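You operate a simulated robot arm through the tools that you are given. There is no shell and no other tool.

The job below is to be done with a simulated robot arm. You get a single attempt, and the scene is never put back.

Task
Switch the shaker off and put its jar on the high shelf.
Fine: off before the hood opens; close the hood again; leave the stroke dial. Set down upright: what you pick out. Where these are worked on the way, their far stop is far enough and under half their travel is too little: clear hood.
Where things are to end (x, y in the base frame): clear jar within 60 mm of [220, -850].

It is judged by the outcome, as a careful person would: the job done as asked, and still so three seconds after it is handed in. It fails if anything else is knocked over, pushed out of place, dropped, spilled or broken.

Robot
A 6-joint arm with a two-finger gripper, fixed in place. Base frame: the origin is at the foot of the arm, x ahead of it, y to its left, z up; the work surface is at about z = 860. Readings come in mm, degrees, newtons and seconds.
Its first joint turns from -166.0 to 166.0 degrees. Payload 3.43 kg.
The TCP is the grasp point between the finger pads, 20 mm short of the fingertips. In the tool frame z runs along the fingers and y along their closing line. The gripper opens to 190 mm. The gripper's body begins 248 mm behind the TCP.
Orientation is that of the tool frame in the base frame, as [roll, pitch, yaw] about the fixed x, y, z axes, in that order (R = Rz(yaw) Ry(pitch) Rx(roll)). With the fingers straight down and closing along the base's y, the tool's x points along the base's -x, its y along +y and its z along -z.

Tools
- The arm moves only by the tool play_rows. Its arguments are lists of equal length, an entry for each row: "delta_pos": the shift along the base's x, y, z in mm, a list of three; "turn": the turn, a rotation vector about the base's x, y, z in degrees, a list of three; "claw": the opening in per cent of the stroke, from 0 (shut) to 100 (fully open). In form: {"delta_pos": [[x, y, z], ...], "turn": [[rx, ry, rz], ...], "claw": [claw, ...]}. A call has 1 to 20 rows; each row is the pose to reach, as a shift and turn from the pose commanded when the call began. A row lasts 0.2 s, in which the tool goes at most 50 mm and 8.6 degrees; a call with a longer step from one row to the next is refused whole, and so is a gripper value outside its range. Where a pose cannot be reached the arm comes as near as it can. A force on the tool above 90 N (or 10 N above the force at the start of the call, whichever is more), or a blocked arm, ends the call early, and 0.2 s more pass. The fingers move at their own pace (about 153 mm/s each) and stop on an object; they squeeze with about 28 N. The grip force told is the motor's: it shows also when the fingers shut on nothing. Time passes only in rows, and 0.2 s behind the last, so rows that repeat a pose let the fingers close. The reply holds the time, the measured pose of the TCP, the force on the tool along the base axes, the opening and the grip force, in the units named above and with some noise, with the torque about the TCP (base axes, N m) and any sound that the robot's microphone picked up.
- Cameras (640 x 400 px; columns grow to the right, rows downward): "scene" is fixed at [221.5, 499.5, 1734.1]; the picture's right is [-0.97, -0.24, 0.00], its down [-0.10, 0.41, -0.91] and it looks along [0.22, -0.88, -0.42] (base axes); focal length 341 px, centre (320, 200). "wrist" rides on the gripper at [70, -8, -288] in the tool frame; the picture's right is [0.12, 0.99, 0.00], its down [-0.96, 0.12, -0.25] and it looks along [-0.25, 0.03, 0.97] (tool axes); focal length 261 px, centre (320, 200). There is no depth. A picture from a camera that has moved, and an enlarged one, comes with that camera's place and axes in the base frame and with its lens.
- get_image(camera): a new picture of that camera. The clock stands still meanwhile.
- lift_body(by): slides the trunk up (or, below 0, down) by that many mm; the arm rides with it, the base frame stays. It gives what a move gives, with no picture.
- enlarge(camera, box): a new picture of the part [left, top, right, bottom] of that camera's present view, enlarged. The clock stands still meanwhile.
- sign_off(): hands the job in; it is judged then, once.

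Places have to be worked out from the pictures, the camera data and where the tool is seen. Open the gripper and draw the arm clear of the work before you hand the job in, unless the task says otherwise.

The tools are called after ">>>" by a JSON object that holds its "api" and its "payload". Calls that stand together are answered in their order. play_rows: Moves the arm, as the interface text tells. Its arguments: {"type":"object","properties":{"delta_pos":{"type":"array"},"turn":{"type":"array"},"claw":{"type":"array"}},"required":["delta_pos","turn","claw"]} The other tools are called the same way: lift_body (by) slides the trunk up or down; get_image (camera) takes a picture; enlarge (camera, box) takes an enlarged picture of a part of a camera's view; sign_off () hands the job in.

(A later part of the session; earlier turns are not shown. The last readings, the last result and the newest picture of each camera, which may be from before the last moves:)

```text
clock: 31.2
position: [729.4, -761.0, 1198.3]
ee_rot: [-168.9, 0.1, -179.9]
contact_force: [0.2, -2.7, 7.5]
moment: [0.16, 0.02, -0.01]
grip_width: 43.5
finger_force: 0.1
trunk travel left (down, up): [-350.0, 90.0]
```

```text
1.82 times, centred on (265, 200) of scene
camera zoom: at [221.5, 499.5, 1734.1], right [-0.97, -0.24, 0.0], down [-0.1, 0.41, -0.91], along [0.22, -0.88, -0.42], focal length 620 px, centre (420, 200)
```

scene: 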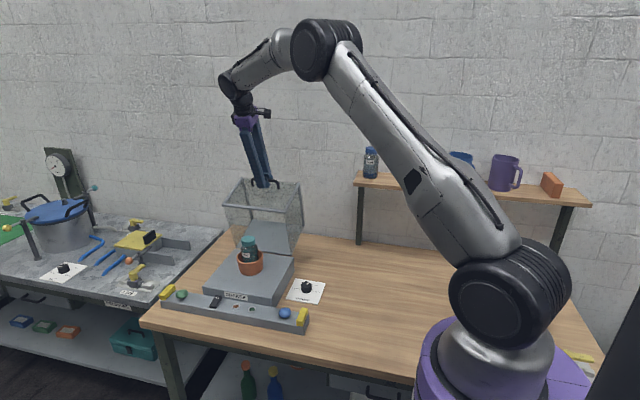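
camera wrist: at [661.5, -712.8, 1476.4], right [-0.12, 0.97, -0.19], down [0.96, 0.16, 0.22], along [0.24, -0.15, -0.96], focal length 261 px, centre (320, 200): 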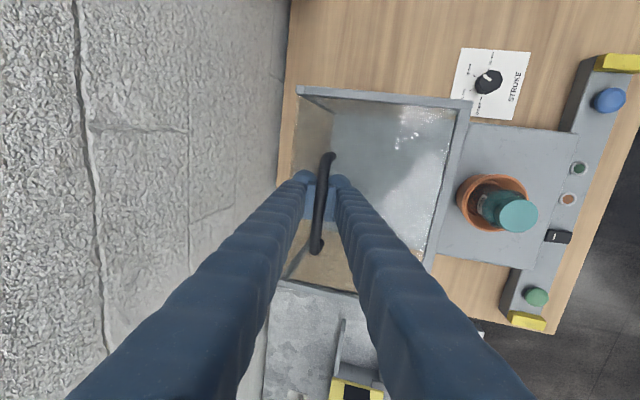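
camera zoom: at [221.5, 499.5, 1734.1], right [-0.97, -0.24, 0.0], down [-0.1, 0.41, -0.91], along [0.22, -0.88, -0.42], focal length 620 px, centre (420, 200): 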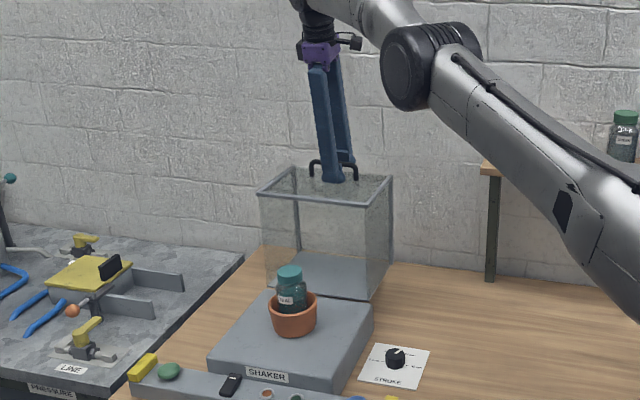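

The hood stays put with the bar free between the fingers. I withdraw along the tool axis and check that it still rests.

>>> {"api": "play_rows", "payload": {"delta_pos": [[0, 4, 15], [0, 8, 40], [0, 17, 85], [0, 26, 130], [0, 50, 150], [0, 90, 160], [0, 130, 160]], "turn": [[0, 0, 0], [0, 0, 0], [0, 0, 0], [0, 0, 0], [3, 0, 0], [7, 0, 0], [11, 0, 0]], "claw": [24, 24, 24, 24, 24, 24, 24]}}

>>> {"api": "get_image", "payload": {"camera": "wrist"}}

>>> {"api": "get_image", "payload": {"camera": "scene"}}

```text
clock: 32.8
position: [716.2, -615.7, 1353.8]
ee_rot: [180.0, 0.0, 180.0]
contact_force: [-1.0, 1.0, 0.3]
moment: [-0.29, -0.04, -0.01]
grip_width: 45.4
finger_force: 0.0
out of reach, approached as far as the arm can: row 2, 3, 4, 5, 6, 7
trunk travel left (down, up): [-350.0, 90.0]
```

```text
taken
camera wrist: at [646.9, -622.6, 1638.8], right [-0.12, 0.99, 0.0], down [0.96, 0.12, 0.25], along [0.25, 0.03, -0.97], focal length 261 px, centre (320, 200)
```

wrist: 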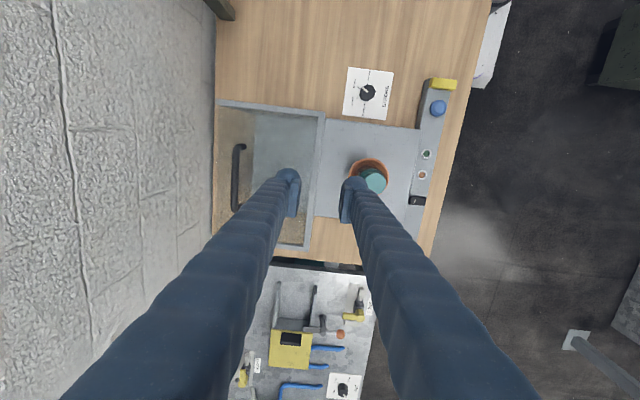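

```text
taken
```

scene: 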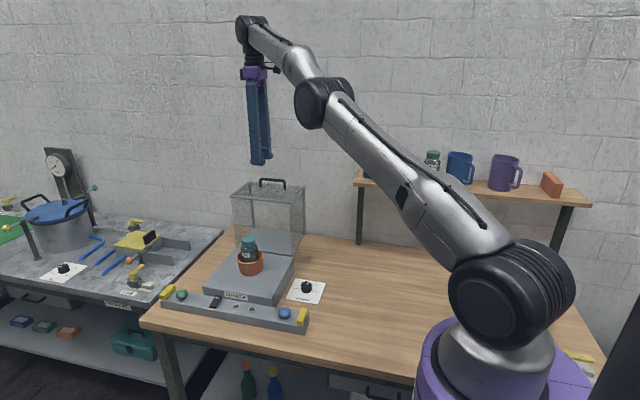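

The hood stays fully open by itself and the shaker bed is clear. I enlarge views of the jar and pot to fix the jar's position, size and lean.

>>> {"api": "enlarge", "payload": {"camera": "wrist", "box": [300, 110, 450, 240]}}

>>> {"api": "enlarge", "payload": {"camera": "scene", "box": [222, 225, 278, 285]}}

>>> {"api": "enlarge", "payload": {"camera": "scene", "box": [340, 135, 480, 205]}}

```text
3.08 times, centred on (375, 175) of wrist
camera zoom: at [646.9, -622.6, 1638.8], right [-0.12, 0.99, 0.0], down [0.96, 0.12, 0.25], along [0.25, 0.03, -0.97], focal length 802 px, centre (151, 277)
```

zoom: 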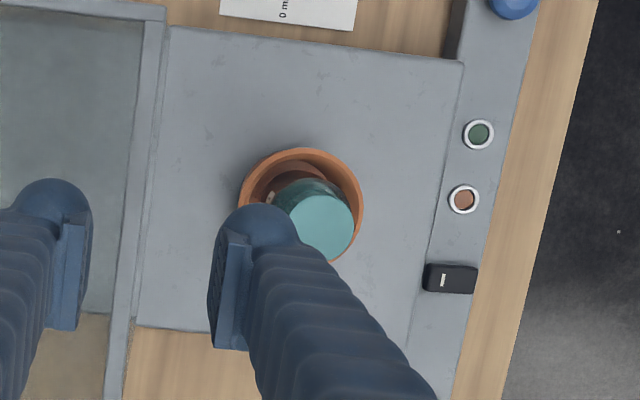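

```text
6.67 times, centred on (250, 255) of scene
camera zoom: at [221.5, 499.5, 1734.1], right [-0.97, -0.24, 0.0], down [-0.1, 0.41, -0.91], along [0.22, -0.88, -0.42], focal length 2275 px, centre (787, -167)
```

zoom: 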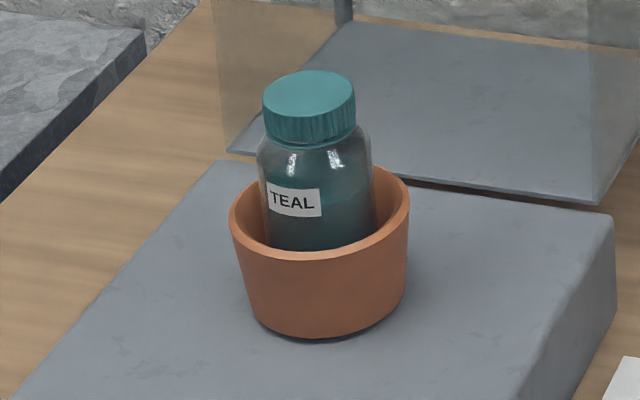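

```text
4.57 times, centred on (410, 170) of scene
camera zoom: at [221.5, 499.5, 1734.1], right [-0.97, -0.24, 0.0], down [-0.1, 0.41, -0.91], along [0.22, -0.88, -0.42], focal length 1560 px, centre (-91, 337)
```

zoom: 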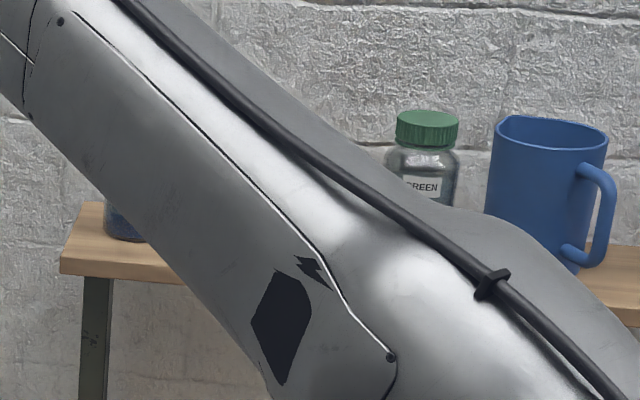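

The jar stands upright in the pot: axis near (742,-489), lid top z≈1065, body about 64 mm, pot rim z≈995. I move above it, turning the gripper -90° so the fingers close along x.

>>> {"api": "play_rows", "payload": {"delta_pos": [[0, 40, 0], [0, 80, 0], [0, 120, 0], [0, 120, -20], [0, 120, -40], [0, 120, -60], [0, 120, -80], [0, 120, -100], [0, 120, -100], [0, 120, -100], [0, 120, -100]], "turn": [[0, 0, -8], [0, 0, -16], [0, 0, -24], [0, 0, -32], [0, 0, -40], [0, 0, -48], [0, 0, -56], [0, 0, -64], [0, 0, -72.5], [0, 0, -81], [0, 0, -90]], "claw": [30, 40, 50, 58, 58, 58, 58, 58, 58, 58, 58]}}

>>> {"api": "get_image", "payload": {"camera": "wrist"}}

>>> {"api": "get_image", "payload": {"camera": "scene"}}

```text
refused: row 11 steps farther than a row can; nothing moved
```

```text
taken
camera wrist: at [646.9, -622.6, 1638.8], right [-0.12, 0.99, 0.0], down [0.96, 0.12, 0.25], along [0.25, 0.03, -0.97], focal length 261 px, centre (320, 200)
```

wrist: 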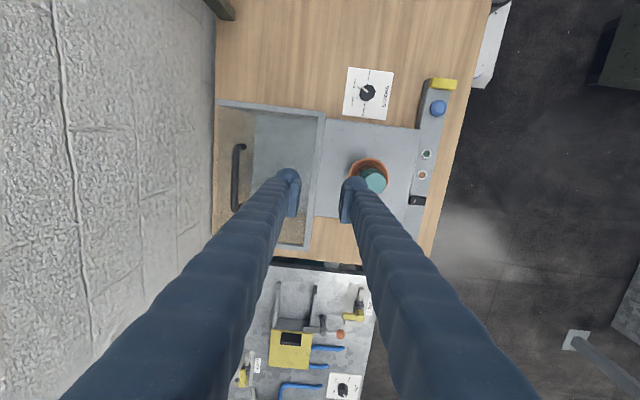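

```text
taken
```

scene: 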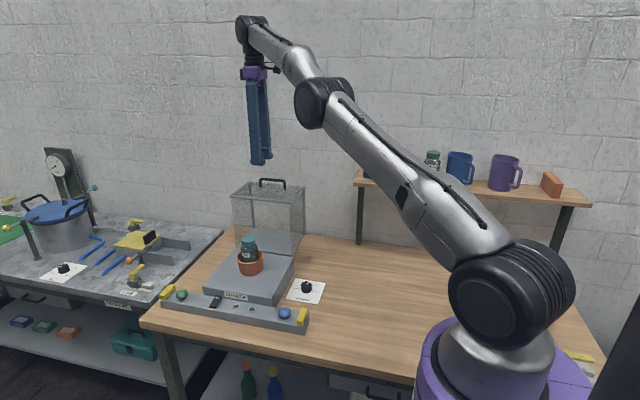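

The last row exceeded the turn limit, so nothing moved; I repeat it with one more row.

>>> {"api": "play_rows", "payload": {"delta_pos": [[0, 40, 0], [0, 80, 0], [0, 120, 0], [0, 120, -20], [0, 120, -40], [0, 120, -60], [0, 120, -80], [0, 120, -100], [0, 120, -100], [0, 120, -100], [0, 120, -100], [0, 120, -100]], "turn": [[0, 0, -8], [0, 0, -16], [0, 0, -24], [0, 0, -32], [0, 0, -40], [0, 0, -48], [0, 0, -56], [0, 0, -64], [0, 0, -72], [0, 0, -80], [0, 0, -86], [0, 0, -90]], "claw": [30, 40, 50, 58, 58, 58, 58, 58, 58, 58, 58, 58]}}

>>> {"api": "get_image", "payload": {"camera": "wrist"}}

>>> {"api": "get_image", "payload": {"camera": "scene"}}

```text
clock: 35.4
position: [716.3, -498.4, 1250.0]
ee_rot: [-179.9, 0.0, 90.0]
contact_force: [0.3, -0.2, -0.6]
moment: [0.0, 0.01, -0.02]
grip_width: 110.1
finger_force: 0.1
trunk travel left (down, up): [-350.0, 90.0]
```

```text
taken
camera wrist: at [709.4, -428.0, 1535.5], right [0.99, 0.12, 0.0], down [0.11, -0.96, 0.25], along [0.03, -0.25, -0.97], focal length 261 px, centre (320, 200)
```

wrist: 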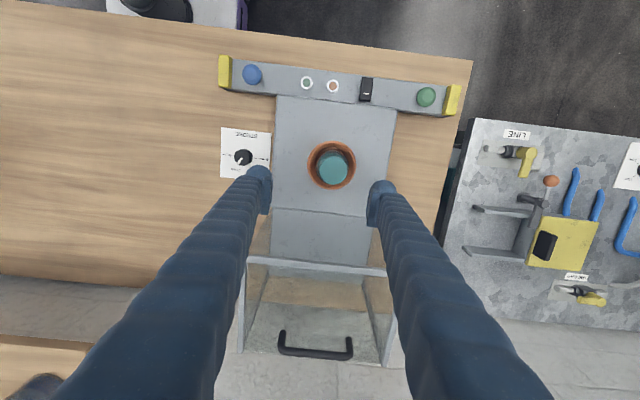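

```text
taken
```

scene: 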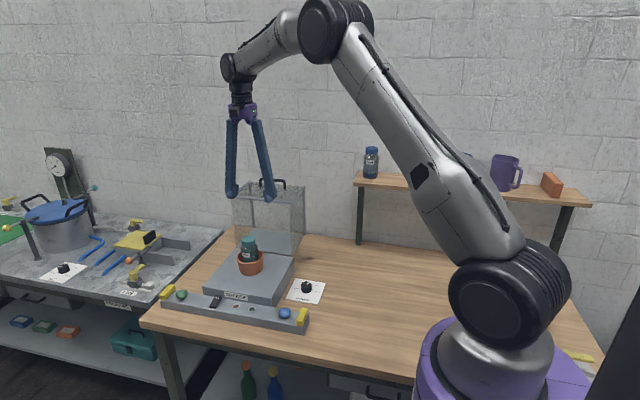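

From here the lid centre works out to about (740,-487). I centre over it and descend to z≈1130 (tips still well above the lid) for a closer check.

>>> {"api": "play_rows", "payload": {"delta_pos": [[24, 11, 0], [24, 11, -40], [24, 11, -80], [24, 11, -120]], "turn": [[0, 0, 0], [0, 0, 0], [0, 0, 0], [0, 0, 0]], "claw": [58, 58, 58, 58]}}

>>> {"api": "enlarge", "payload": {"camera": "wrist", "box": [220, 100, 420, 260]}}

>>> {"api": "enlarge", "payload": {"camera": "scene", "box": [200, 170, 310, 290]}}

```text
clock: 36.4
position: [741.7, -489.6, 1129.8]
ee_rot: [-179.9, 0.1, 90.0]
contact_force: [0.7, -1.3, -0.5]
moment: [0.02, 0.01, 0.02]
grip_width: 110.1
finger_force: 0.0
trunk travel left (down, up): [-350.0, 90.0]
```

```text
2.50 times, centred on (320, 180) of wrist
camera zoom: at [734.0, -417.5, 1415.7], right [0.99, 0.12, 0.0], down [0.12, -0.96, 0.25], along [0.03, -0.25, -0.97], focal length 652 px, centre (320, 250)
```

zoom: 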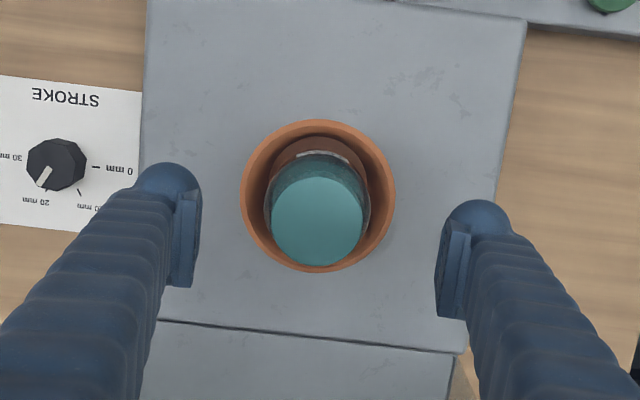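

```text
3.33 times, centred on (255, 230) of scene
camera zoom: at [221.5, 499.5, 1734.1], right [-0.97, -0.24, 0.0], down [-0.1, 0.41, -0.91], along [0.22, -0.88, -0.42], focal length 1138 px, centre (537, 100)
```

zoom: 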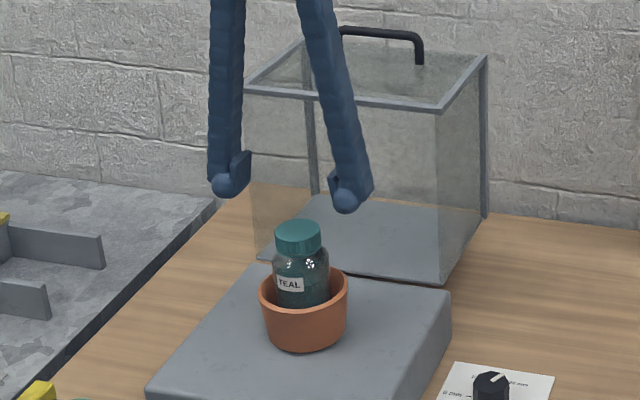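

The TCP is within 2 mm of the jar's axis and the pot is centred there too. I descend to z≈1026 (tips ~10 mm above the pot rim) and close on the jar's body.

>>> {"api": "play_rows", "payload": {"delta_pos": [[0, -1, -40], [0, -1, -80], [0, -1, -100], [0, -1, -104], [0, -1, -104], [0, -1, -104], [0, -1, -104]], "turn": [[0, 0, 0], [0, 0, 0], [0, 0, 0], [0, 0, 0], [0, 0, 0], [0, 0, 0], [0, 0, 0]], "claw": [58, 58, 58, 58, 45, 33, 25]}}

>>> {"api": "enlarge", "payload": {"camera": "scene", "box": [200, 170, 310, 290]}}

>>> {"api": "enlarge", "payload": {"camera": "wrist", "box": [220, 100, 420, 260]}}

```text
clock: 38.0
position: [741.5, -488.0, 1026.2]
ee_rot: [-179.9, 0.1, 90.0]
contact_force: [-1.4, 0.3, 0.3]
moment: [-0.03, -0.05, -0.02]
grip_width: 62.7
finger_force: 28.2
trunk travel left (down, up): [-350.0, 90.0]
```

```text
3.33 times, centred on (255, 230) of scene
camera zoom: at [221.5, 499.5, 1734.1], right [-0.97, -0.24, 0.0], down [-0.1, 0.41, -0.91], along [0.22, -0.88, -0.42], focal length 1138 px, centre (537, 100)
```

zoom: 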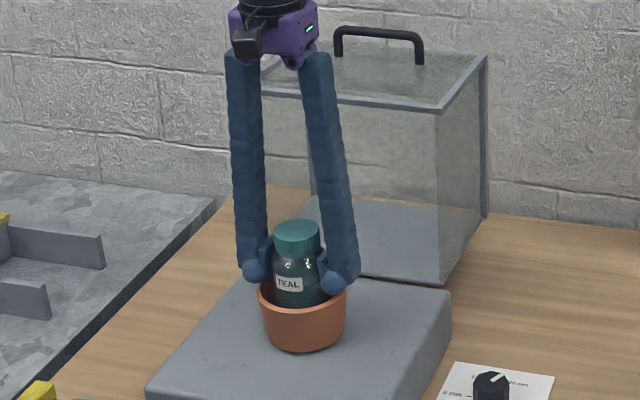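

```text
2.50 times, centred on (320, 180) of wrist
camera zoom: at [733.6, -417.8, 1312.2], right [0.99, 0.12, 0.0], down [0.12, -0.96, 0.25], along [0.03, -0.25, -0.97], focal length 652 px, centre (320, 250)
```

zoom: 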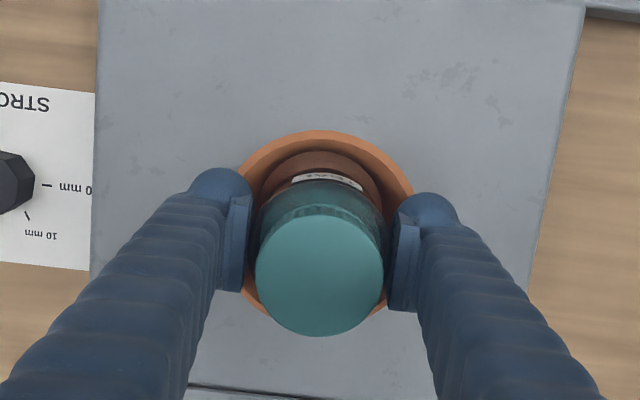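

The jar is gripped at 62.7 mm with 28 N. I lift slowly straight up and check that the pot stays behind.

>>> {"api": "play_rows", "payload": {"delta_pos": [[0, 0, 0], [0, 0, 8], [0, 0, 20], [0, 0, 40], [0, 0, 60], [0, 0, 80]], "turn": [[0, 0, 0], [0, 0, 0], [0, 0, 0], [0, 0, 0], [0, 0, 0], [0, 0, 0]], "claw": [0, 0, 0, 0, 0, 0]}}

>>> {"api": "enlarge", "payload": {"camera": "scene", "box": [200, 170, 310, 290]}}

```text
clock: 39.4
position: [740.0, -487.9, 1106.2]
ee_rot: [-179.9, 0.0, 90.1]
contact_force: [-0.1, 0.2, -3.3]
moment: [0.01, -0.02, 0.01]
grip_width: 62.8
finger_force: 28.3
trunk travel left (down, up): [-350.0, 90.0]
```

```text
3.33 times, centred on (255, 230) of scene
camera zoom: at [221.5, 499.5, 1734.1], right [-0.97, -0.24, 0.0], down [-0.1, 0.41, -0.91], along [0.22, -0.88, -0.42], focal length 1138 px, centre (537, 100)
```

zoom: 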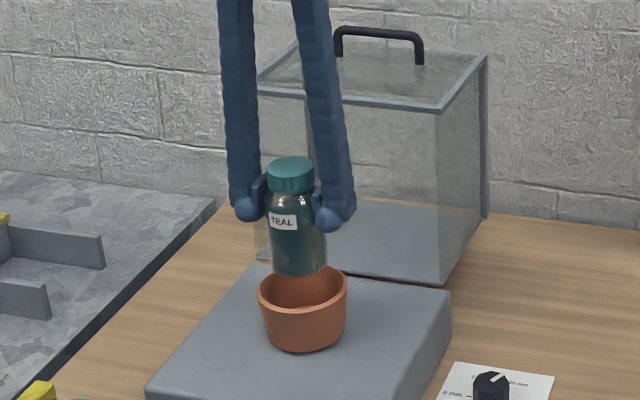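

The jar came out cleanly (about 3.3 N) and the pot stayed. Its bottom is ≈72 mm below the TCP. I raise it and swing toward the shelf, staying in front of it and above the hood.

>>> {"api": "play_rows", "payload": {"delta_pos": [[0, 0, 35], [0, 0, 70], [0, 0, 110], [0, 0, 150], [-35, -5, 175], [-70, -10, 200], [-110, -15, 215], [-150, -20, 225], [-190, -25, 230], [-230, -35, 230], [-270, -45, 230], [-310, -55, 230], [-350, -65, 230], [-390, -75, 230], [-430, -85, 230], [-470, -100, 230], [-500, -110, 230], [-520, -115, 230]], "turn": [[0, 0, 0], [0, 0, 0], [0, 0, 0], [0, 0, 0], [0, 0, 0], [0, 0, 0], [0, 0, 0], [0, 0, 0], [0, 0, 0], [0, 0, 0], [0, 0, 0], [0, 0, 0], [0, 0, 0], [0, 0, 0], [0, 0, 0], [0, 0, 0], [0, 0, 0], [0, 0, 0]], "claw": [0, 0, 0, 0, 0, 0, 0, 0, 0, 0, 0, 0, 0, 0, 0, 0, 0, 0]}}

>>> {"api": "get_image", "payload": {"camera": "scene"}}

>>> {"api": "get_image", "payload": {"camera": "wrist"}}

```text
clock: 43.2
position: [220.4, -603.8, 1337.8]
ee_rot: [179.9, 0.1, 90.1]
contact_force: [-0.5, 0.2, -3.4]
moment: [0.0, -0.05, -0.03]
grip_width: 62.9
finger_force: 28.2
trunk travel left (down, up): [-350.0, 90.0]
```

```text
taken
```

scene: 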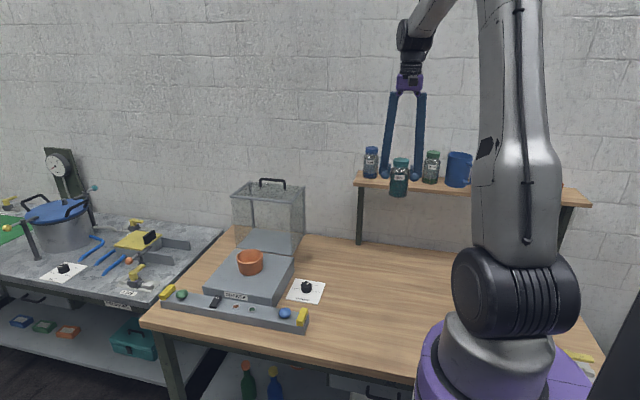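

```text
taken
camera wrist: at [211.4, -533.1, 1622.7], right [0.99, 0.12, 0.0], down [0.12, -0.96, 0.25], along [0.03, -0.25, -0.97], focal length 261 px, centre (320, 200)
```

wrist: 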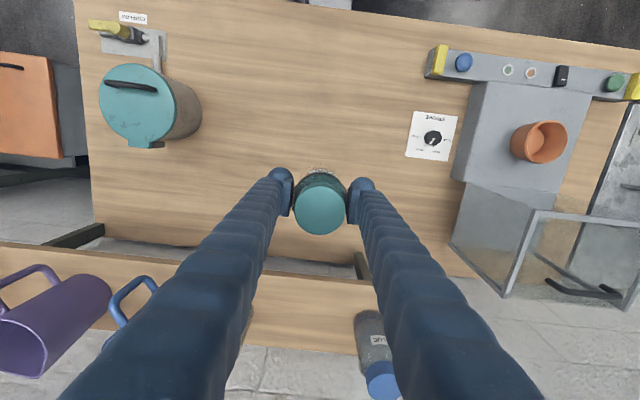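

The jar is held steady at (220,-604,1338). The shelf spans y≈-780 to -931. I enlarge to fix the shelf height and the neighbours' places.

>>> {"api": "enlarge", "payload": {"camera": "scene", "box": [350, 135, 480, 215]}}

>>> {"api": "enlarge", "payload": {"camera": "wrist", "box": [200, 240, 440, 400]}}

```text
4.92 times, centred on (415, 175) of scene
camera zoom: at [221.5, 499.5, 1734.1], right [-0.97, -0.24, 0.0], down [-0.1, 0.41, -0.91], along [0.22, -0.88, -0.42], focal length 1680 px, centre (-148, 323)
```

zoom: 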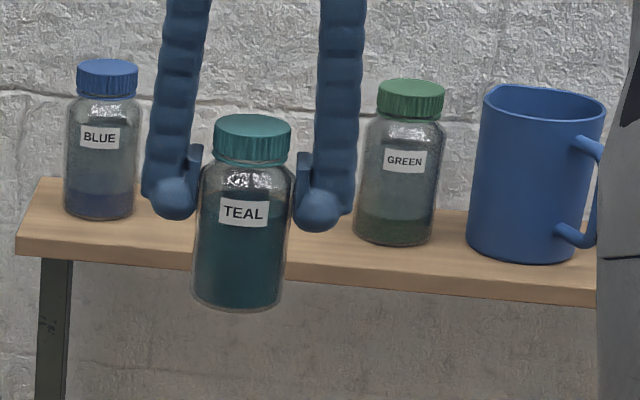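

```text
2.50 times, centred on (320, 320) of wrist
camera zoom: at [211.4, -533.1, 1622.7], right [0.99, 0.12, 0.0], down [0.12, -0.96, 0.25], along [0.03, -0.25, -0.97], focal length 652 px, centre (320, -100)
```

zoom: 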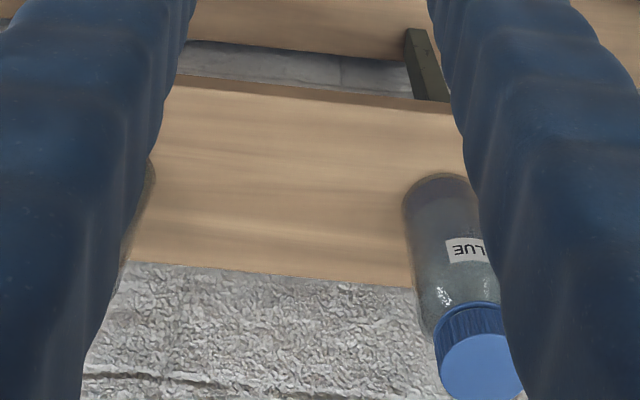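

Shelf top comes out at z≈1220, blue jar at x≈339, green at x≈96, so x=220 is mid-gap with about 20 mm clearance beside each finger. I move straight in toward y≈-844 at the present height (jar bottom ~44 mm above the shelf).

>>> {"api": "play_rows", "payload": {"delta_pos": [[-0.5, -35, 0], [-0.5, -70, 0], [-0.5, -105, 0], [-0.5, -140, 0], [-0.5, -170, 0], [-0.5, -200, 0], [-0.5, -222, 0], [-0.5, -240, 0]], "turn": [[0, 0, 0], [0, 0, 0], [0, 0, 0], [0, 0, 0], [0, 0, 0], [0, 0, 0], [0, 0, 0], [0, 0, 0]], "claw": [0, 0, 0, 0, 0, 0, 0, 0]}}

>>> {"api": "enlarge", "payload": {"camera": "scene", "box": [350, 135, 480, 215]}}

>>> {"api": "get_image", "payload": {"camera": "wrist"}}

```text
clock: 45.0
position: [220.2, -845.7, 1335.9]
ee_rot: [180.0, -0.1, 90.1]
contact_force: [0.3, 0.1, -4.2]
moment: [0.02, -0.01, 0.02]
grip_width: 62.5
finger_force: 28.0
trunk travel left (down, up): [-350.0, 90.0]
```

```text
4.92 times, centred on (415, 175) of scene
camera zoom: at [221.5, 499.5, 1734.1], right [-0.97, -0.24, 0.0], down [-0.1, 0.41, -0.91], along [0.22, -0.88, -0.42], focal length 1680 px, centre (-148, 323)
```

zoom: 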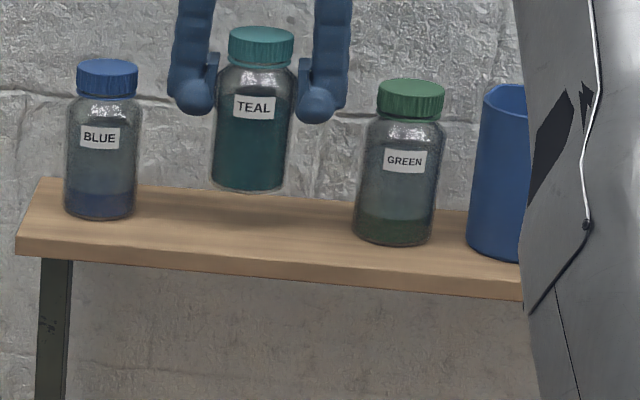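

```text
taken
camera wrist: at [212.0, -774.9, 1621.7], right [0.99, 0.12, 0.0], down [0.12, -0.96, 0.25], along [0.03, -0.24, -0.97], focal length 261 px, centre (320, 200)
```

wrist: 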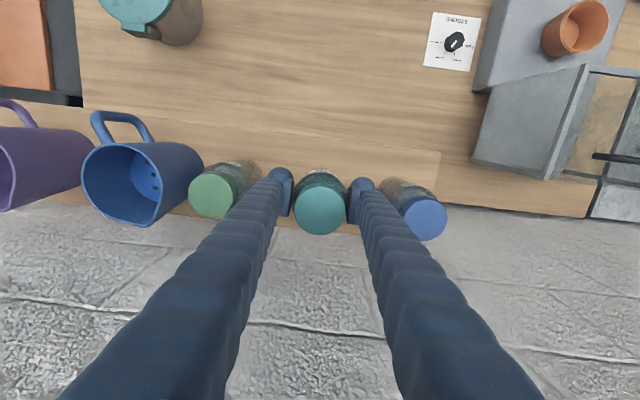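

Fingers' outer faces are at x≈148 and 291; the neighbours' edges at ≈136 and 311, so I shift +4 mm in x to centre, then lower to just above the shelf.

>>> {"api": "play_rows", "payload": {"delta_pos": [[4, 0, 0], [4, 0, -12], [4, 0, -22], [4, 0, -30], [4, 0, -34]], "turn": [[0, 0, 0], [0, 0, 0], [0, 0, 0], [0, 0, 0], [0, 0, 0]], "claw": [0, 0, 0, 0, 0]}}

>>> {"api": "enlarge", "payload": {"camera": "scene", "box": [350, 135, 480, 215]}}

>>> {"api": "enlarge", "payload": {"camera": "wrist", "box": [180, 130, 460, 270]}}

```text
clock: 46.2
position: [224.0, -843.8, 1302.6]
ee_rot: [-179.9, 0.0, 90.0]
contact_force: [-0.1, 1.3, -3.6]
moment: [-0.01, 0.01, 0.0]
grip_width: 63.0
finger_force: 28.2
trunk travel left (down, up): [-350.0, 90.0]
```

```text
4.92 times, centred on (415, 175) of scene
camera zoom: at [221.5, 499.5, 1734.1], right [-0.97, -0.24, 0.0], down [-0.1, 0.41, -0.91], along [0.22, -0.88, -0.42], focal length 1680 px, centre (-148, 323)
```

zoom: 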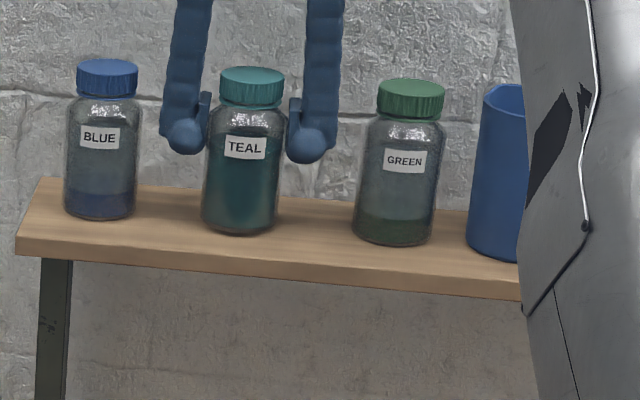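

```text
2.29 times, centred on (320, 200) of wrist
camera zoom: at [215.7, -773.8, 1588.2], right [0.99, 0.12, 0.0], down [0.12, -0.96, 0.25], along [0.03, -0.25, -0.97], focal length 596 px, centre (320, 200)
```

zoom: 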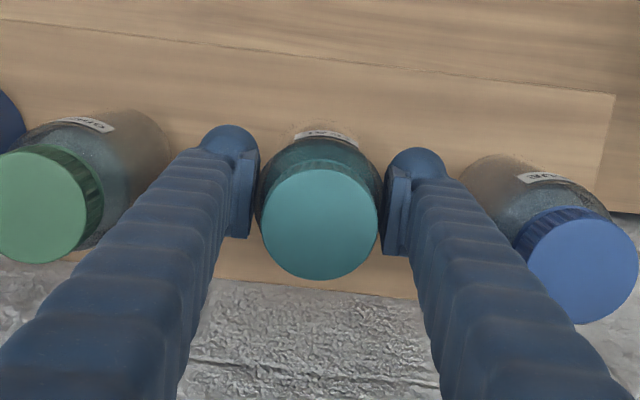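

Clearances look good on both sides. I lower in 2 mm steps, watching for the shelf's contact.

>>> {"api": "play_rows", "payload": {"delta_pos": [[0, 0, -2], [0, 0, -4], [0, 0, -6], [0, 0, -8]], "turn": [[0, 0, 0], [0, 0, 0], [0, 0, 0], [0, 0, 0]], "claw": [0, 0, 0, 0]}}

```text
clock: 47.2
position: [223.7, -844.1, 1297.5]
ee_rot: [179.9, 0.3, 90.0]
contact_force: [2.1, -1.7, 18.6]
moment: [-0.09, 0.02, -0.01]
grip_width: 63.2
finger_force: 27.7
trunk travel left (down, up): [-350.0, 90.0]
```

The jar stands on the shelf (upward force 18.6 N). I ease up 2 mm to unload and open just to ~73 mm to release without touching the neighbours.

>>> {"api": "play_rows", "payload": {"delta_pos": [[0, 0, 2], [0, 0, 2], [0, 0, 2], [0, 0, 2], [0, 0, 2]], "turn": [[0, 0, 0], [0, 0, 0], [0, 0, 0], [0, 0, 0], [0, 0, 0]], "claw": [0, 34, 36, 38.5, 38.5]}}

>>> {"api": "enlarge", "payload": {"camera": "scene", "box": [350, 135, 480, 215]}}

>>> {"api": "enlarge", "payload": {"camera": "wrist", "box": [180, 130, 460, 270]}}

```text
clock: 48.4
position: [221.8, -844.0, 1298.0]
ee_rot: [180.0, 0.0, 90.0]
contact_force: [0.5, -0.1, 0.0]
moment: [0.0, -0.02, 0.02]
grip_width: 73.2
finger_force: 0.0
trunk travel left (down, up): [-350.0, 90.0]
```

```text
4.92 times, centred on (415, 175) of scene
camera zoom: at [221.5, 499.5, 1734.1], right [-0.97, -0.24, 0.0], down [-0.1, 0.41, -0.91], along [0.22, -0.88, -0.42], focal length 1680 px, centre (-148, 323)
```

zoom: 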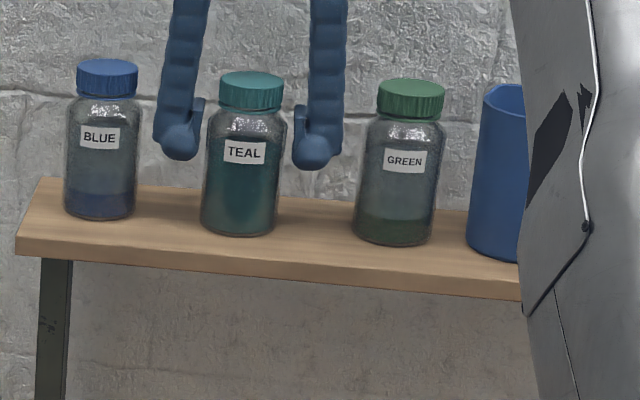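

```text
2.29 times, centred on (320, 200) of wrist
camera zoom: at [215.6, -773.2, 1582.7], right [0.99, 0.12, 0.0], down [0.12, -0.96, 0.25], along [0.03, -0.25, -0.97], focal length 596 px, centre (320, 200)
```

zoom: 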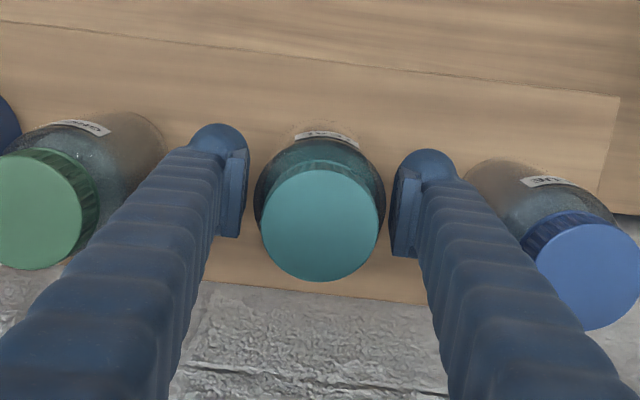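

The jar stands free and upright at about (222,-844). I raise the trunk 80 mm for a purely vertical withdrawal of the fingers.

>>> {"api": "lift_body", "payload": {"by": 80}}

>>> {"api": "enlarge", "payload": {"camera": "scene", "box": [350, 115, 480, 215]}}

```text
clock: 49.6
position: [224.3, -843.6, 1376.5]
ee_rot: [180.0, -0.1, 90.1]
contact_force: [0.2, -1.1, -1.4]
moment: [0.02, 0.03, -0.03]
grip_width: 73.0
finger_force: 0.1
trunk travel left (down, up): [-430.0, 10.0]
```

```text
4.00 times, centred on (415, 165) of scene
camera zoom: at [221.5, 499.5, 1734.1], right [-0.97, -0.24, 0.0], down [-0.1, 0.41, -0.91], along [0.22, -0.88, -0.42], focal length 1365 px, centre (-60, 340)
```

zoom: 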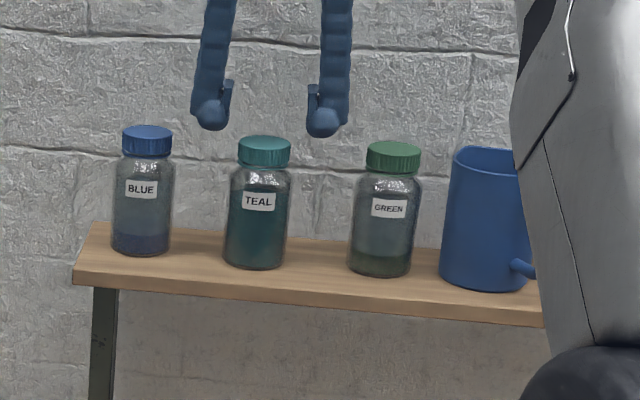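

The fingers are clear above all three jars, which stand undisturbed. I back out toward the robot, then swing over to the open hood, turning the gripper back so it closes along y.

>>> {"api": "play_rows", "payload": {"delta_pos": [[0, 35, 0], [0, 75, 0], [0, 115, 0], [0, 155, 0], [0, 195, 0], [0, 235, 0], [20, 270, 0], [55, 285, 0], [95, 285, 0], [135, 285, 0], [175, 285, 0], [215, 285, 0], [255, 285, 0], [295, 285, 0], [335, 285, 0], [375, 285, 0], [415, 285, 0], [455, 285, 0], [490, 285, 0], [514, 285, 0]], "turn": [[0, 0, 0], [0, 0, 0], [0, 0, 0], [0, 0, 0], [0, 0, 0], [0, 0, 0], [0, 0, 5], [0, 0, 12], [0, 0, 19], [0, 0, 26], [0, 0, 33], [0, 0, 40], [0, 0, 47], [0, 0, 54], [0, 0, 61], [0, 0, 68], [0, 0, 75], [0, 0, 81], [0, 0, 86], [0, 0, 90]], "claw": [38.5, 38.5, 38.5, 38.5, 38.5, 38.5, 38.5, 38.5, 38.5, 38.5, 38.5, 38.5, 38.5, 38.5, 38.5, 38.5, 38.5, 38.5, 38.5, 38.5]}}

>>> {"api": "get_image", "payload": {"camera": "wrist"}}

>>> {"api": "get_image", "payload": {"camera": "scene"}}

```text
clock: 53.8
position: [738.3, -559.1, 1375.6]
ee_rot: [179.9, -0.2, -179.9]
contact_force: [0.4, -0.3, 0.2]
moment: [-0.01, 0.06, 0.02]
grip_width: 73.3
finger_force: 0.0
trunk travel left (down, up): [-430.0, 10.0]
```

```text
taken
camera wrist: at [669.3, -567.9, 1661.7], right [-0.12, 0.99, 0.0], down [0.96, 0.12, 0.25], along [0.24, 0.03, -0.97], focal length 261 px, centre (320, 200)
```

wrist: 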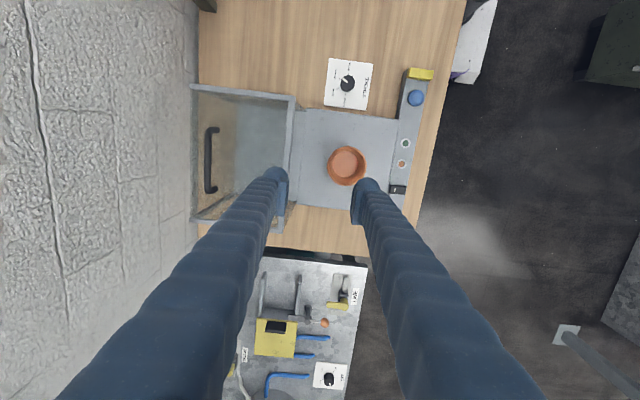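

```text
taken
```

scene: 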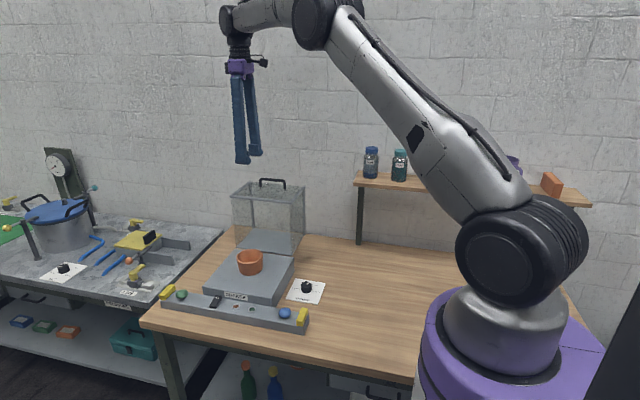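

All three jars stand well on the shelf. The handle now is at about (738,-749,1208). I go to a pre-grasp 90 mm above it with a 14° tilt and a modest opening.

>>> {"api": "play_rows", "payload": {"delta_pos": [[0, -35, -10], [0, -75, -20], [0, -110, -35], [0, -140, -50], [0, -166, -71], [0, -166, -71]], "turn": [[-4, 0, 0], [-8, 0, 0], [-11, 0, 0], [-14, 0, 0], [-14, 0, 0], [-14, 0, 0]], "claw": [30, 23, 23, 23, 23, 23]}}

>>> {"api": "get_image", "payload": {"camera": "wrist"}}

>>> {"api": "enlarge", "payload": {"camera": "scene", "box": [210, 90, 330, 270]}}

```text
clock: 55.2
position: [736.0, -724.3, 1307.9]
ee_rot: [-165.9, 0.0, -180.0]
contact_force: [-0.5, 0.4, 0.5]
moment: [0.01, -0.04, 0.01]
grip_width: 43.5
finger_force: 0.2
trunk travel left (down, up): [-430.0, 10.0]
```

```text
taken
camera wrist: at [666.9, -662.5, 1585.8], right [-0.12, 0.96, -0.24], down [0.96, 0.17, 0.21], along [0.25, -0.21, -0.95], focal length 261 px, centre (320, 200)
```

wrist: 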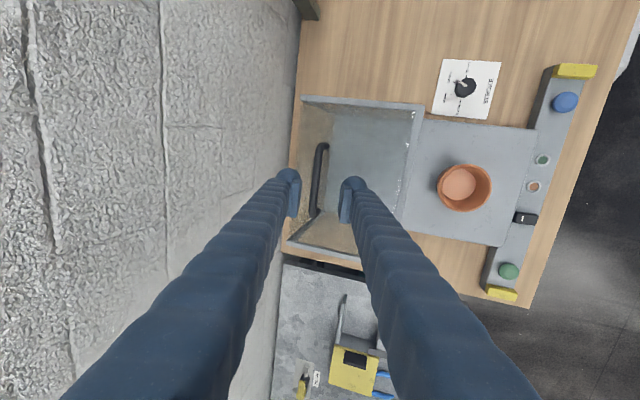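

```text
2.22 times, centred on (270, 180) of scene
camera zoom: at [221.5, 499.5, 1734.1], right [-0.97, -0.24, 0.0], down [-0.1, 0.41, -0.91], along [0.22, -0.88, -0.42], focal length 758 px, centre (431, 244)
```

zoom: 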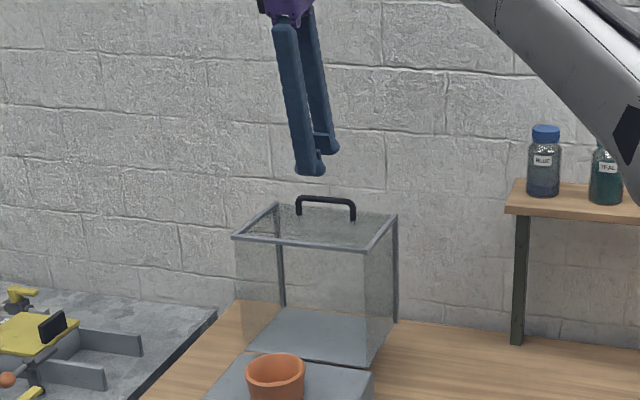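

The bar lies exactly between the fingers along the tool axis. I advance 88 mm along that axis, slowing at the end.

>>> {"api": "play_rows", "payload": {"delta_pos": [[0, -9.7, -38.8], [0, -16.9, -67.9], [0, -19.4, -77.6], [0, -21.3, -85.4]], "turn": [[0, 0, 0], [0, 0, 0], [0, 0, 0], [0, 0, 0]], "claw": [23, 23, 23, 23]}}

>>> {"api": "enlarge", "payload": {"camera": "scene", "box": [230, 140, 310, 240]}}

>>> {"api": "enlarge", "payload": {"camera": "wrist", "box": [250, 100, 450, 260]}}

```text
clock: 56.2
position: [738.3, -745.3, 1219.8]
ee_rot: [-166.0, -0.2, 180.0]
contact_force: [0.2, -0.2, 0.6]
moment: [-0.05, 0.01, 0.01]
grip_width: 43.6
finger_force: 0.0
trunk travel left (down, up): [-430.0, 10.0]
```

```text
4.00 times, centred on (270, 190) of scene
camera zoom: at [221.5, 499.5, 1734.1], right [-0.97, -0.24, 0.0], down [-0.1, 0.41, -0.91], along [0.22, -0.88, -0.42], focal length 1365 px, centre (520, 240)
```

zoom: 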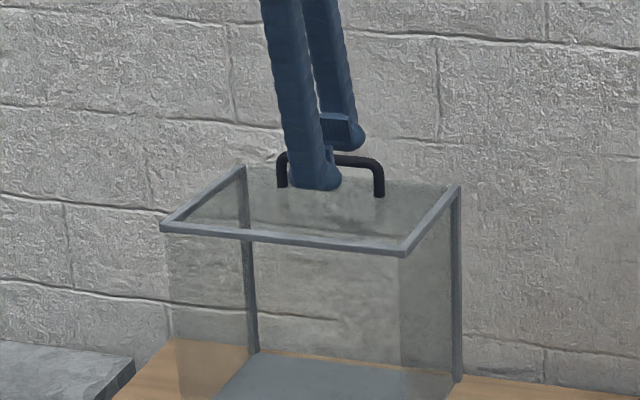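

```text
2.50 times, centred on (350, 180) of wrist
camera zoom: at [668.4, -684.1, 1498.9], right [-0.12, 0.96, -0.24], down [0.96, 0.17, 0.21], along [0.24, -0.21, -0.95], focal length 652 px, centre (245, 250)
```

zoom: 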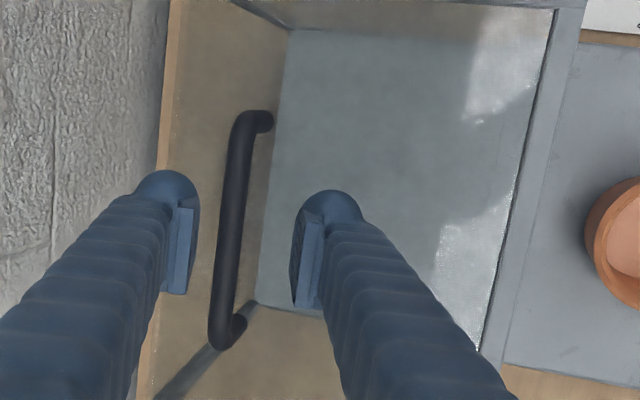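

The bar sits slightly to the wall side and near the tips. I shift 4 mm back, 5 mm deeper, and close on it.

>>> {"api": "play_rows", "payload": {"delta_pos": [[0, -5, -5], [0, -5, -5], [0, -5, -5], [0, -5, -5]], "turn": [[0, 0, 0], [0, 0, 0], [0, 0, 0], [0, 0, 0]], "claw": [23, 10, 0, 0]}}

>>> {"api": "enlarge", "payload": {"camera": "wrist", "box": [250, 100, 450, 260]}}

```text
clock: 57.2
position: [736.8, -751.8, 1217.7]
ee_rot: [-165.8, 0.0, 180.0]
contact_force: [3.5, -7.2, 9.4]
moment: [-0.05, 0.1, 0.09]
grip_width: 10.8
finger_force: 43.8
trunk travel left (down, up): [-430.0, 10.0]
```

```text
2.50 times, centred on (350, 180) of wrist
camera zoom: at [667.7, -689.6, 1495.7], right [-0.12, 0.96, -0.24], down [0.96, 0.17, 0.21], along [0.25, -0.21, -0.95], focal length 652 px, centre (245, 250)
```

zoom: 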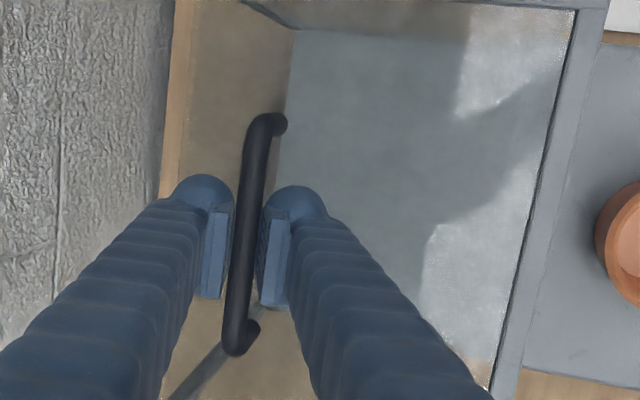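

The bar is firmly gripped (10.8 mm). I bring the hood back along its arc (refit hinge (-611,941), radius 302), first to about 62°.

>>> {"api": "play_rows", "payload": {"delta_pos": [[0, 11, 8], [0, 23.4, 13], [0, 48.7, 22], [0, 74.7, 28.9], [0, 101.3, 33.5], [0, 128, 35.6], [0, 154.9, 35.5]], "turn": [[-2, 0, 0], [-4.1, 0, 0], [-8.3, 0, 0], [-12.4, 0, 0], [-16.5, 0, 0], [-20.7, 0, 0], [-24.8, 0, 0]], "claw": [0, 0, 0, 0, 0, 0, 0]}}

>>> {"api": "get_image", "payload": {"camera": "scene"}}

>>> {"api": "get_image", "payload": {"camera": "wrist"}}

```text
clock: 58.8
position: [738.0, -594.3, 1251.8]
ee_rot: [-141.1, 0.0, -180.0]
contact_force: [9.6, 2.9, 9.0]
moment: [0.1, 0.06, -1.4]
grip_width: 10.1
finger_force: 44.3
trunk travel left (down, up): [-430.0, 10.0]
```

```text
taken
```

scene: 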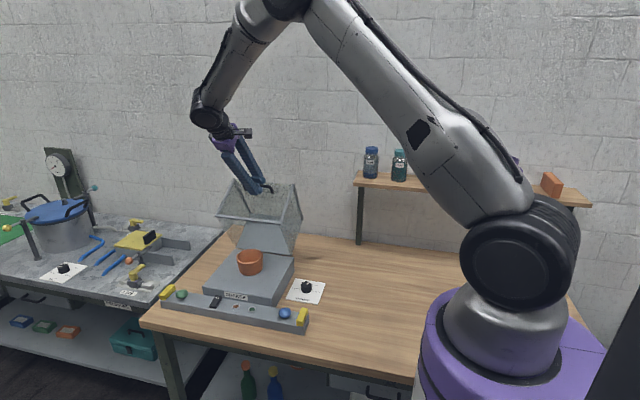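

```text
taken
camera wrist: at [668.2, -420.7, 1478.8], right [-0.12, 0.77, -0.62], down [0.96, 0.25, 0.12], along [0.25, -0.58, -0.77], focal length 261 px, centre (320, 200)
```

wrist: 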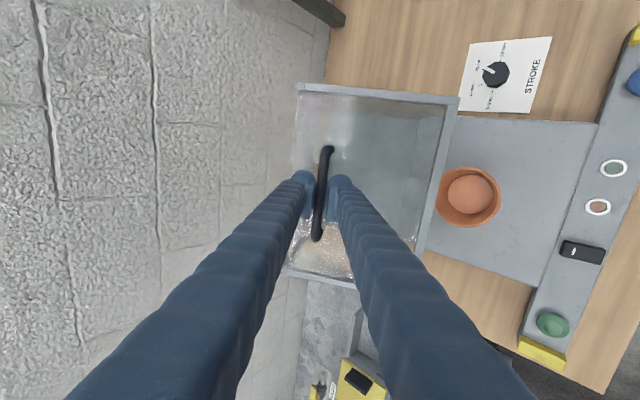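

The hood follows well with little force. I continue down to about 22°.

>>> {"api": "play_rows", "payload": {"delta_pos": [[0, 26.8, -2.4], [0, 53.4, -7.2], [0, 79.3, -14.3], [0, 104.6, -23.5], [0, 129, -34.9], [0, 152.3, -48.5], [0, 174.3, -64], [0, 194.9, -81.3]], "turn": [[-4.1, 0, 0], [-8.2, 0, 0], [-12.4, 0, 0], [-16.5, 0, 0], [-20.6, 0, 0], [-24.8, 0, 0], [-28.9, 0, 0], [-33, 0, 0]], "claw": [0, 0, 0, 0, 0, 0, 0, 0]}}

>>> {"api": "enlarge", "payload": {"camera": "scene", "box": [150, 150, 330, 335]}}

>>> {"api": "get_image", "payload": {"camera": "wrist"}}

```text
clock: 60.6
position: [737.2, -398.1, 1171.0]
ee_rot: [-107.9, 0.0, -179.9]
contact_force: [7.9, 28.9, 27.7]
moment: [-0.18, -0.78, -1.16]
grip_width: 10.5
finger_force: 44.0
trunk travel left (down, up): [-430.0, 10.0]
```

```text
2.16 times, centred on (240, 242) of scene
camera zoom: at [221.5, 499.5, 1734.1], right [-0.97, -0.24, 0.0], down [-0.1, 0.41, -0.91], along [0.22, -0.88, -0.42], focal length 738 px, centre (493, 108)
```

zoom: 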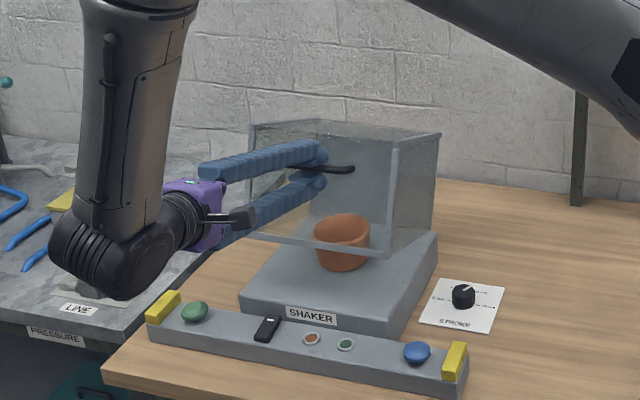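

```text
taken
camera wrist: at [667.8, -127.3, 1265.9], right [-0.12, 0.31, -0.94], down [0.96, 0.27, -0.03], along [0.25, -0.91, -0.33], focal length 261 px, centre (320, 200)
```

wrist: 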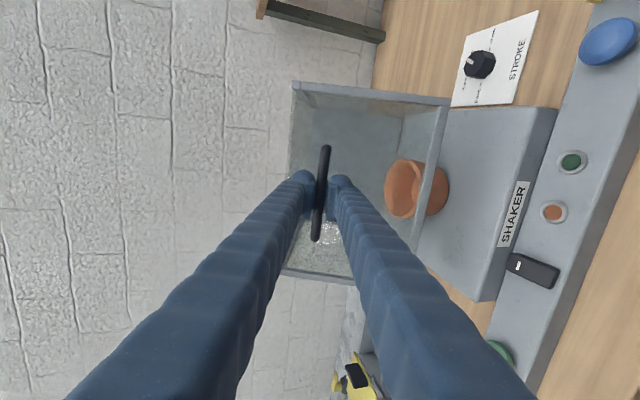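

Only a small radial mismatch. I continue to about 4° with a slightly larger radius, moving more gently.

>>> {"api": "play_rows", "payload": {"delta_pos": [[0, 11.5, -8], [0, 21.3, -17.1], [0, 30.5, -27.5], [0, 38.8, -38], [0, 45.3, -47], [0, 51.4, -55.7], [0, 57.4, -65], [0, 62.8, -74.3]], "turn": [[-2.1, 0, 0], [-4.2, 0, 0], [-6.3, 0, 0], [-8.3, 0, 0], [-10, 0, 0], [-11.6, 0, 0], [-13.3, 0, 0], [-14.9, 0, 0]], "claw": [0, 0, 0, 0, 0, 0, 0, 0]}}

>>> {"api": "enlarge", "payload": {"camera": "scene", "box": [150, 150, 330, 335]}}

>>> {"api": "enlarge", "payload": {"camera": "wrist", "box": [230, 60, 580, 300]}}

```text
clock: 62.4
position: [737.8, -336.4, 1095.9]
ee_rot: [-93.2, 0.0, 180.0]
contact_force: [0.6, 21.4, 8.0]
moment: [0.0, -0.94, -0.56]
grip_width: 10.5
finger_force: 43.9
trunk travel left (down, up): [-430.0, 10.0]
```

```text
2.16 times, centred on (240, 242) of scene
camera zoom: at [221.5, 499.5, 1734.1], right [-0.97, -0.24, 0.0], down [-0.1, 0.41, -0.91], along [0.22, -0.88, -0.42], focal length 738 px, centre (493, 108)
```

zoom: 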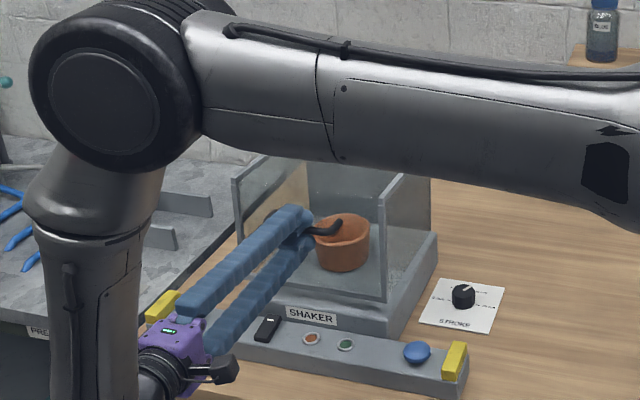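

```text
1.67 times, centred on (405, 180) of wrist
camera zoom: at [667.9, -49.9, 1117.8], right [-0.12, 0.06, -0.99], down [0.96, 0.25, -0.1], along [0.25, -0.97, -0.08], focal length 434 px, centre (178, 233)
```

zoom: 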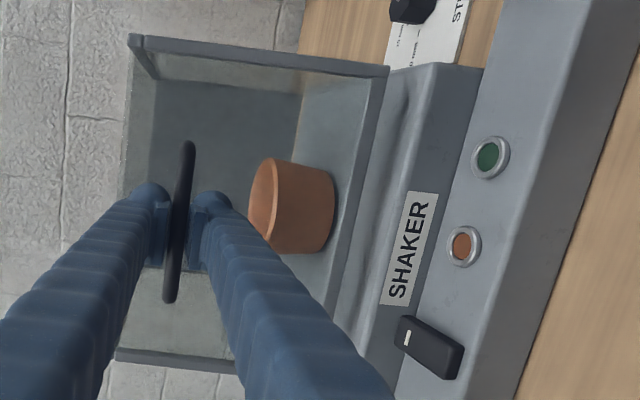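

About 4° remain. I lower the last 20 mm slowly until the hood seats, feeling for contact.

>>> {"api": "play_rows", "payload": {"delta_pos": [[0, 3, -5], [0, 5.5, -10], [0, 8, -15], [0, 10, -19.5], [0, 11, -22], [0, 11.5, -24]], "turn": [[-0.8, 0, 0], [-1.6, 0, 0], [-2.5, 0, 0], [-3.3, 0, 0], [-3.3, 0, 0], [-3.3, 0, 0]], "claw": [0, 0, 0, 0, 0, 0]}}

>>> {"api": "enlarge", "payload": {"camera": "wrist", "box": [230, 60, 580, 300]}}

>>> {"api": "enlarge", "payload": {"camera": "scene", "box": [190, 220, 310, 330]}}

```text
clock: 63.8
position: [738.1, -324.5, 1074.2]
ee_rot: [-89.7, -0.1, 180.0]
contact_force: [3.8, 12.2, 33.1]
moment: [-0.32, 1.08, -0.19]
grip_width: 10.5
finger_force: 43.7
trunk travel left (down, up): [-430.0, 10.0]
```

```text
1.67 times, centred on (405, 180) of wrist
camera zoom: at [667.8, -38.2, 1079.4], right [-0.12, 0.0, -0.99], down [0.96, 0.25, -0.12], along [0.25, -0.97, -0.02], focal length 434 px, centre (178, 233)
```

zoom: 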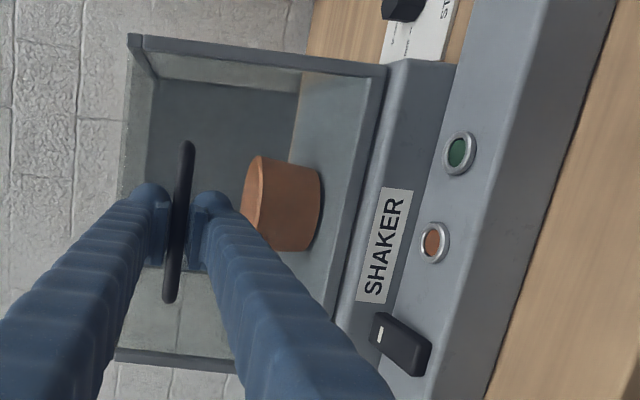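

```text
3.64 times, centred on (250, 275) of scene
camera zoom: at [221.5, 499.5, 1734.1], right [-0.97, -0.24, 0.0], down [-0.1, 0.41, -0.91], along [0.22, -0.88, -0.42], focal length 1241 px, centre (574, -73)
```

zoom: 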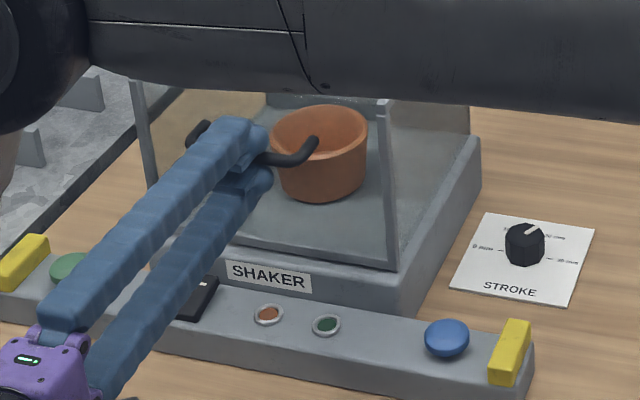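

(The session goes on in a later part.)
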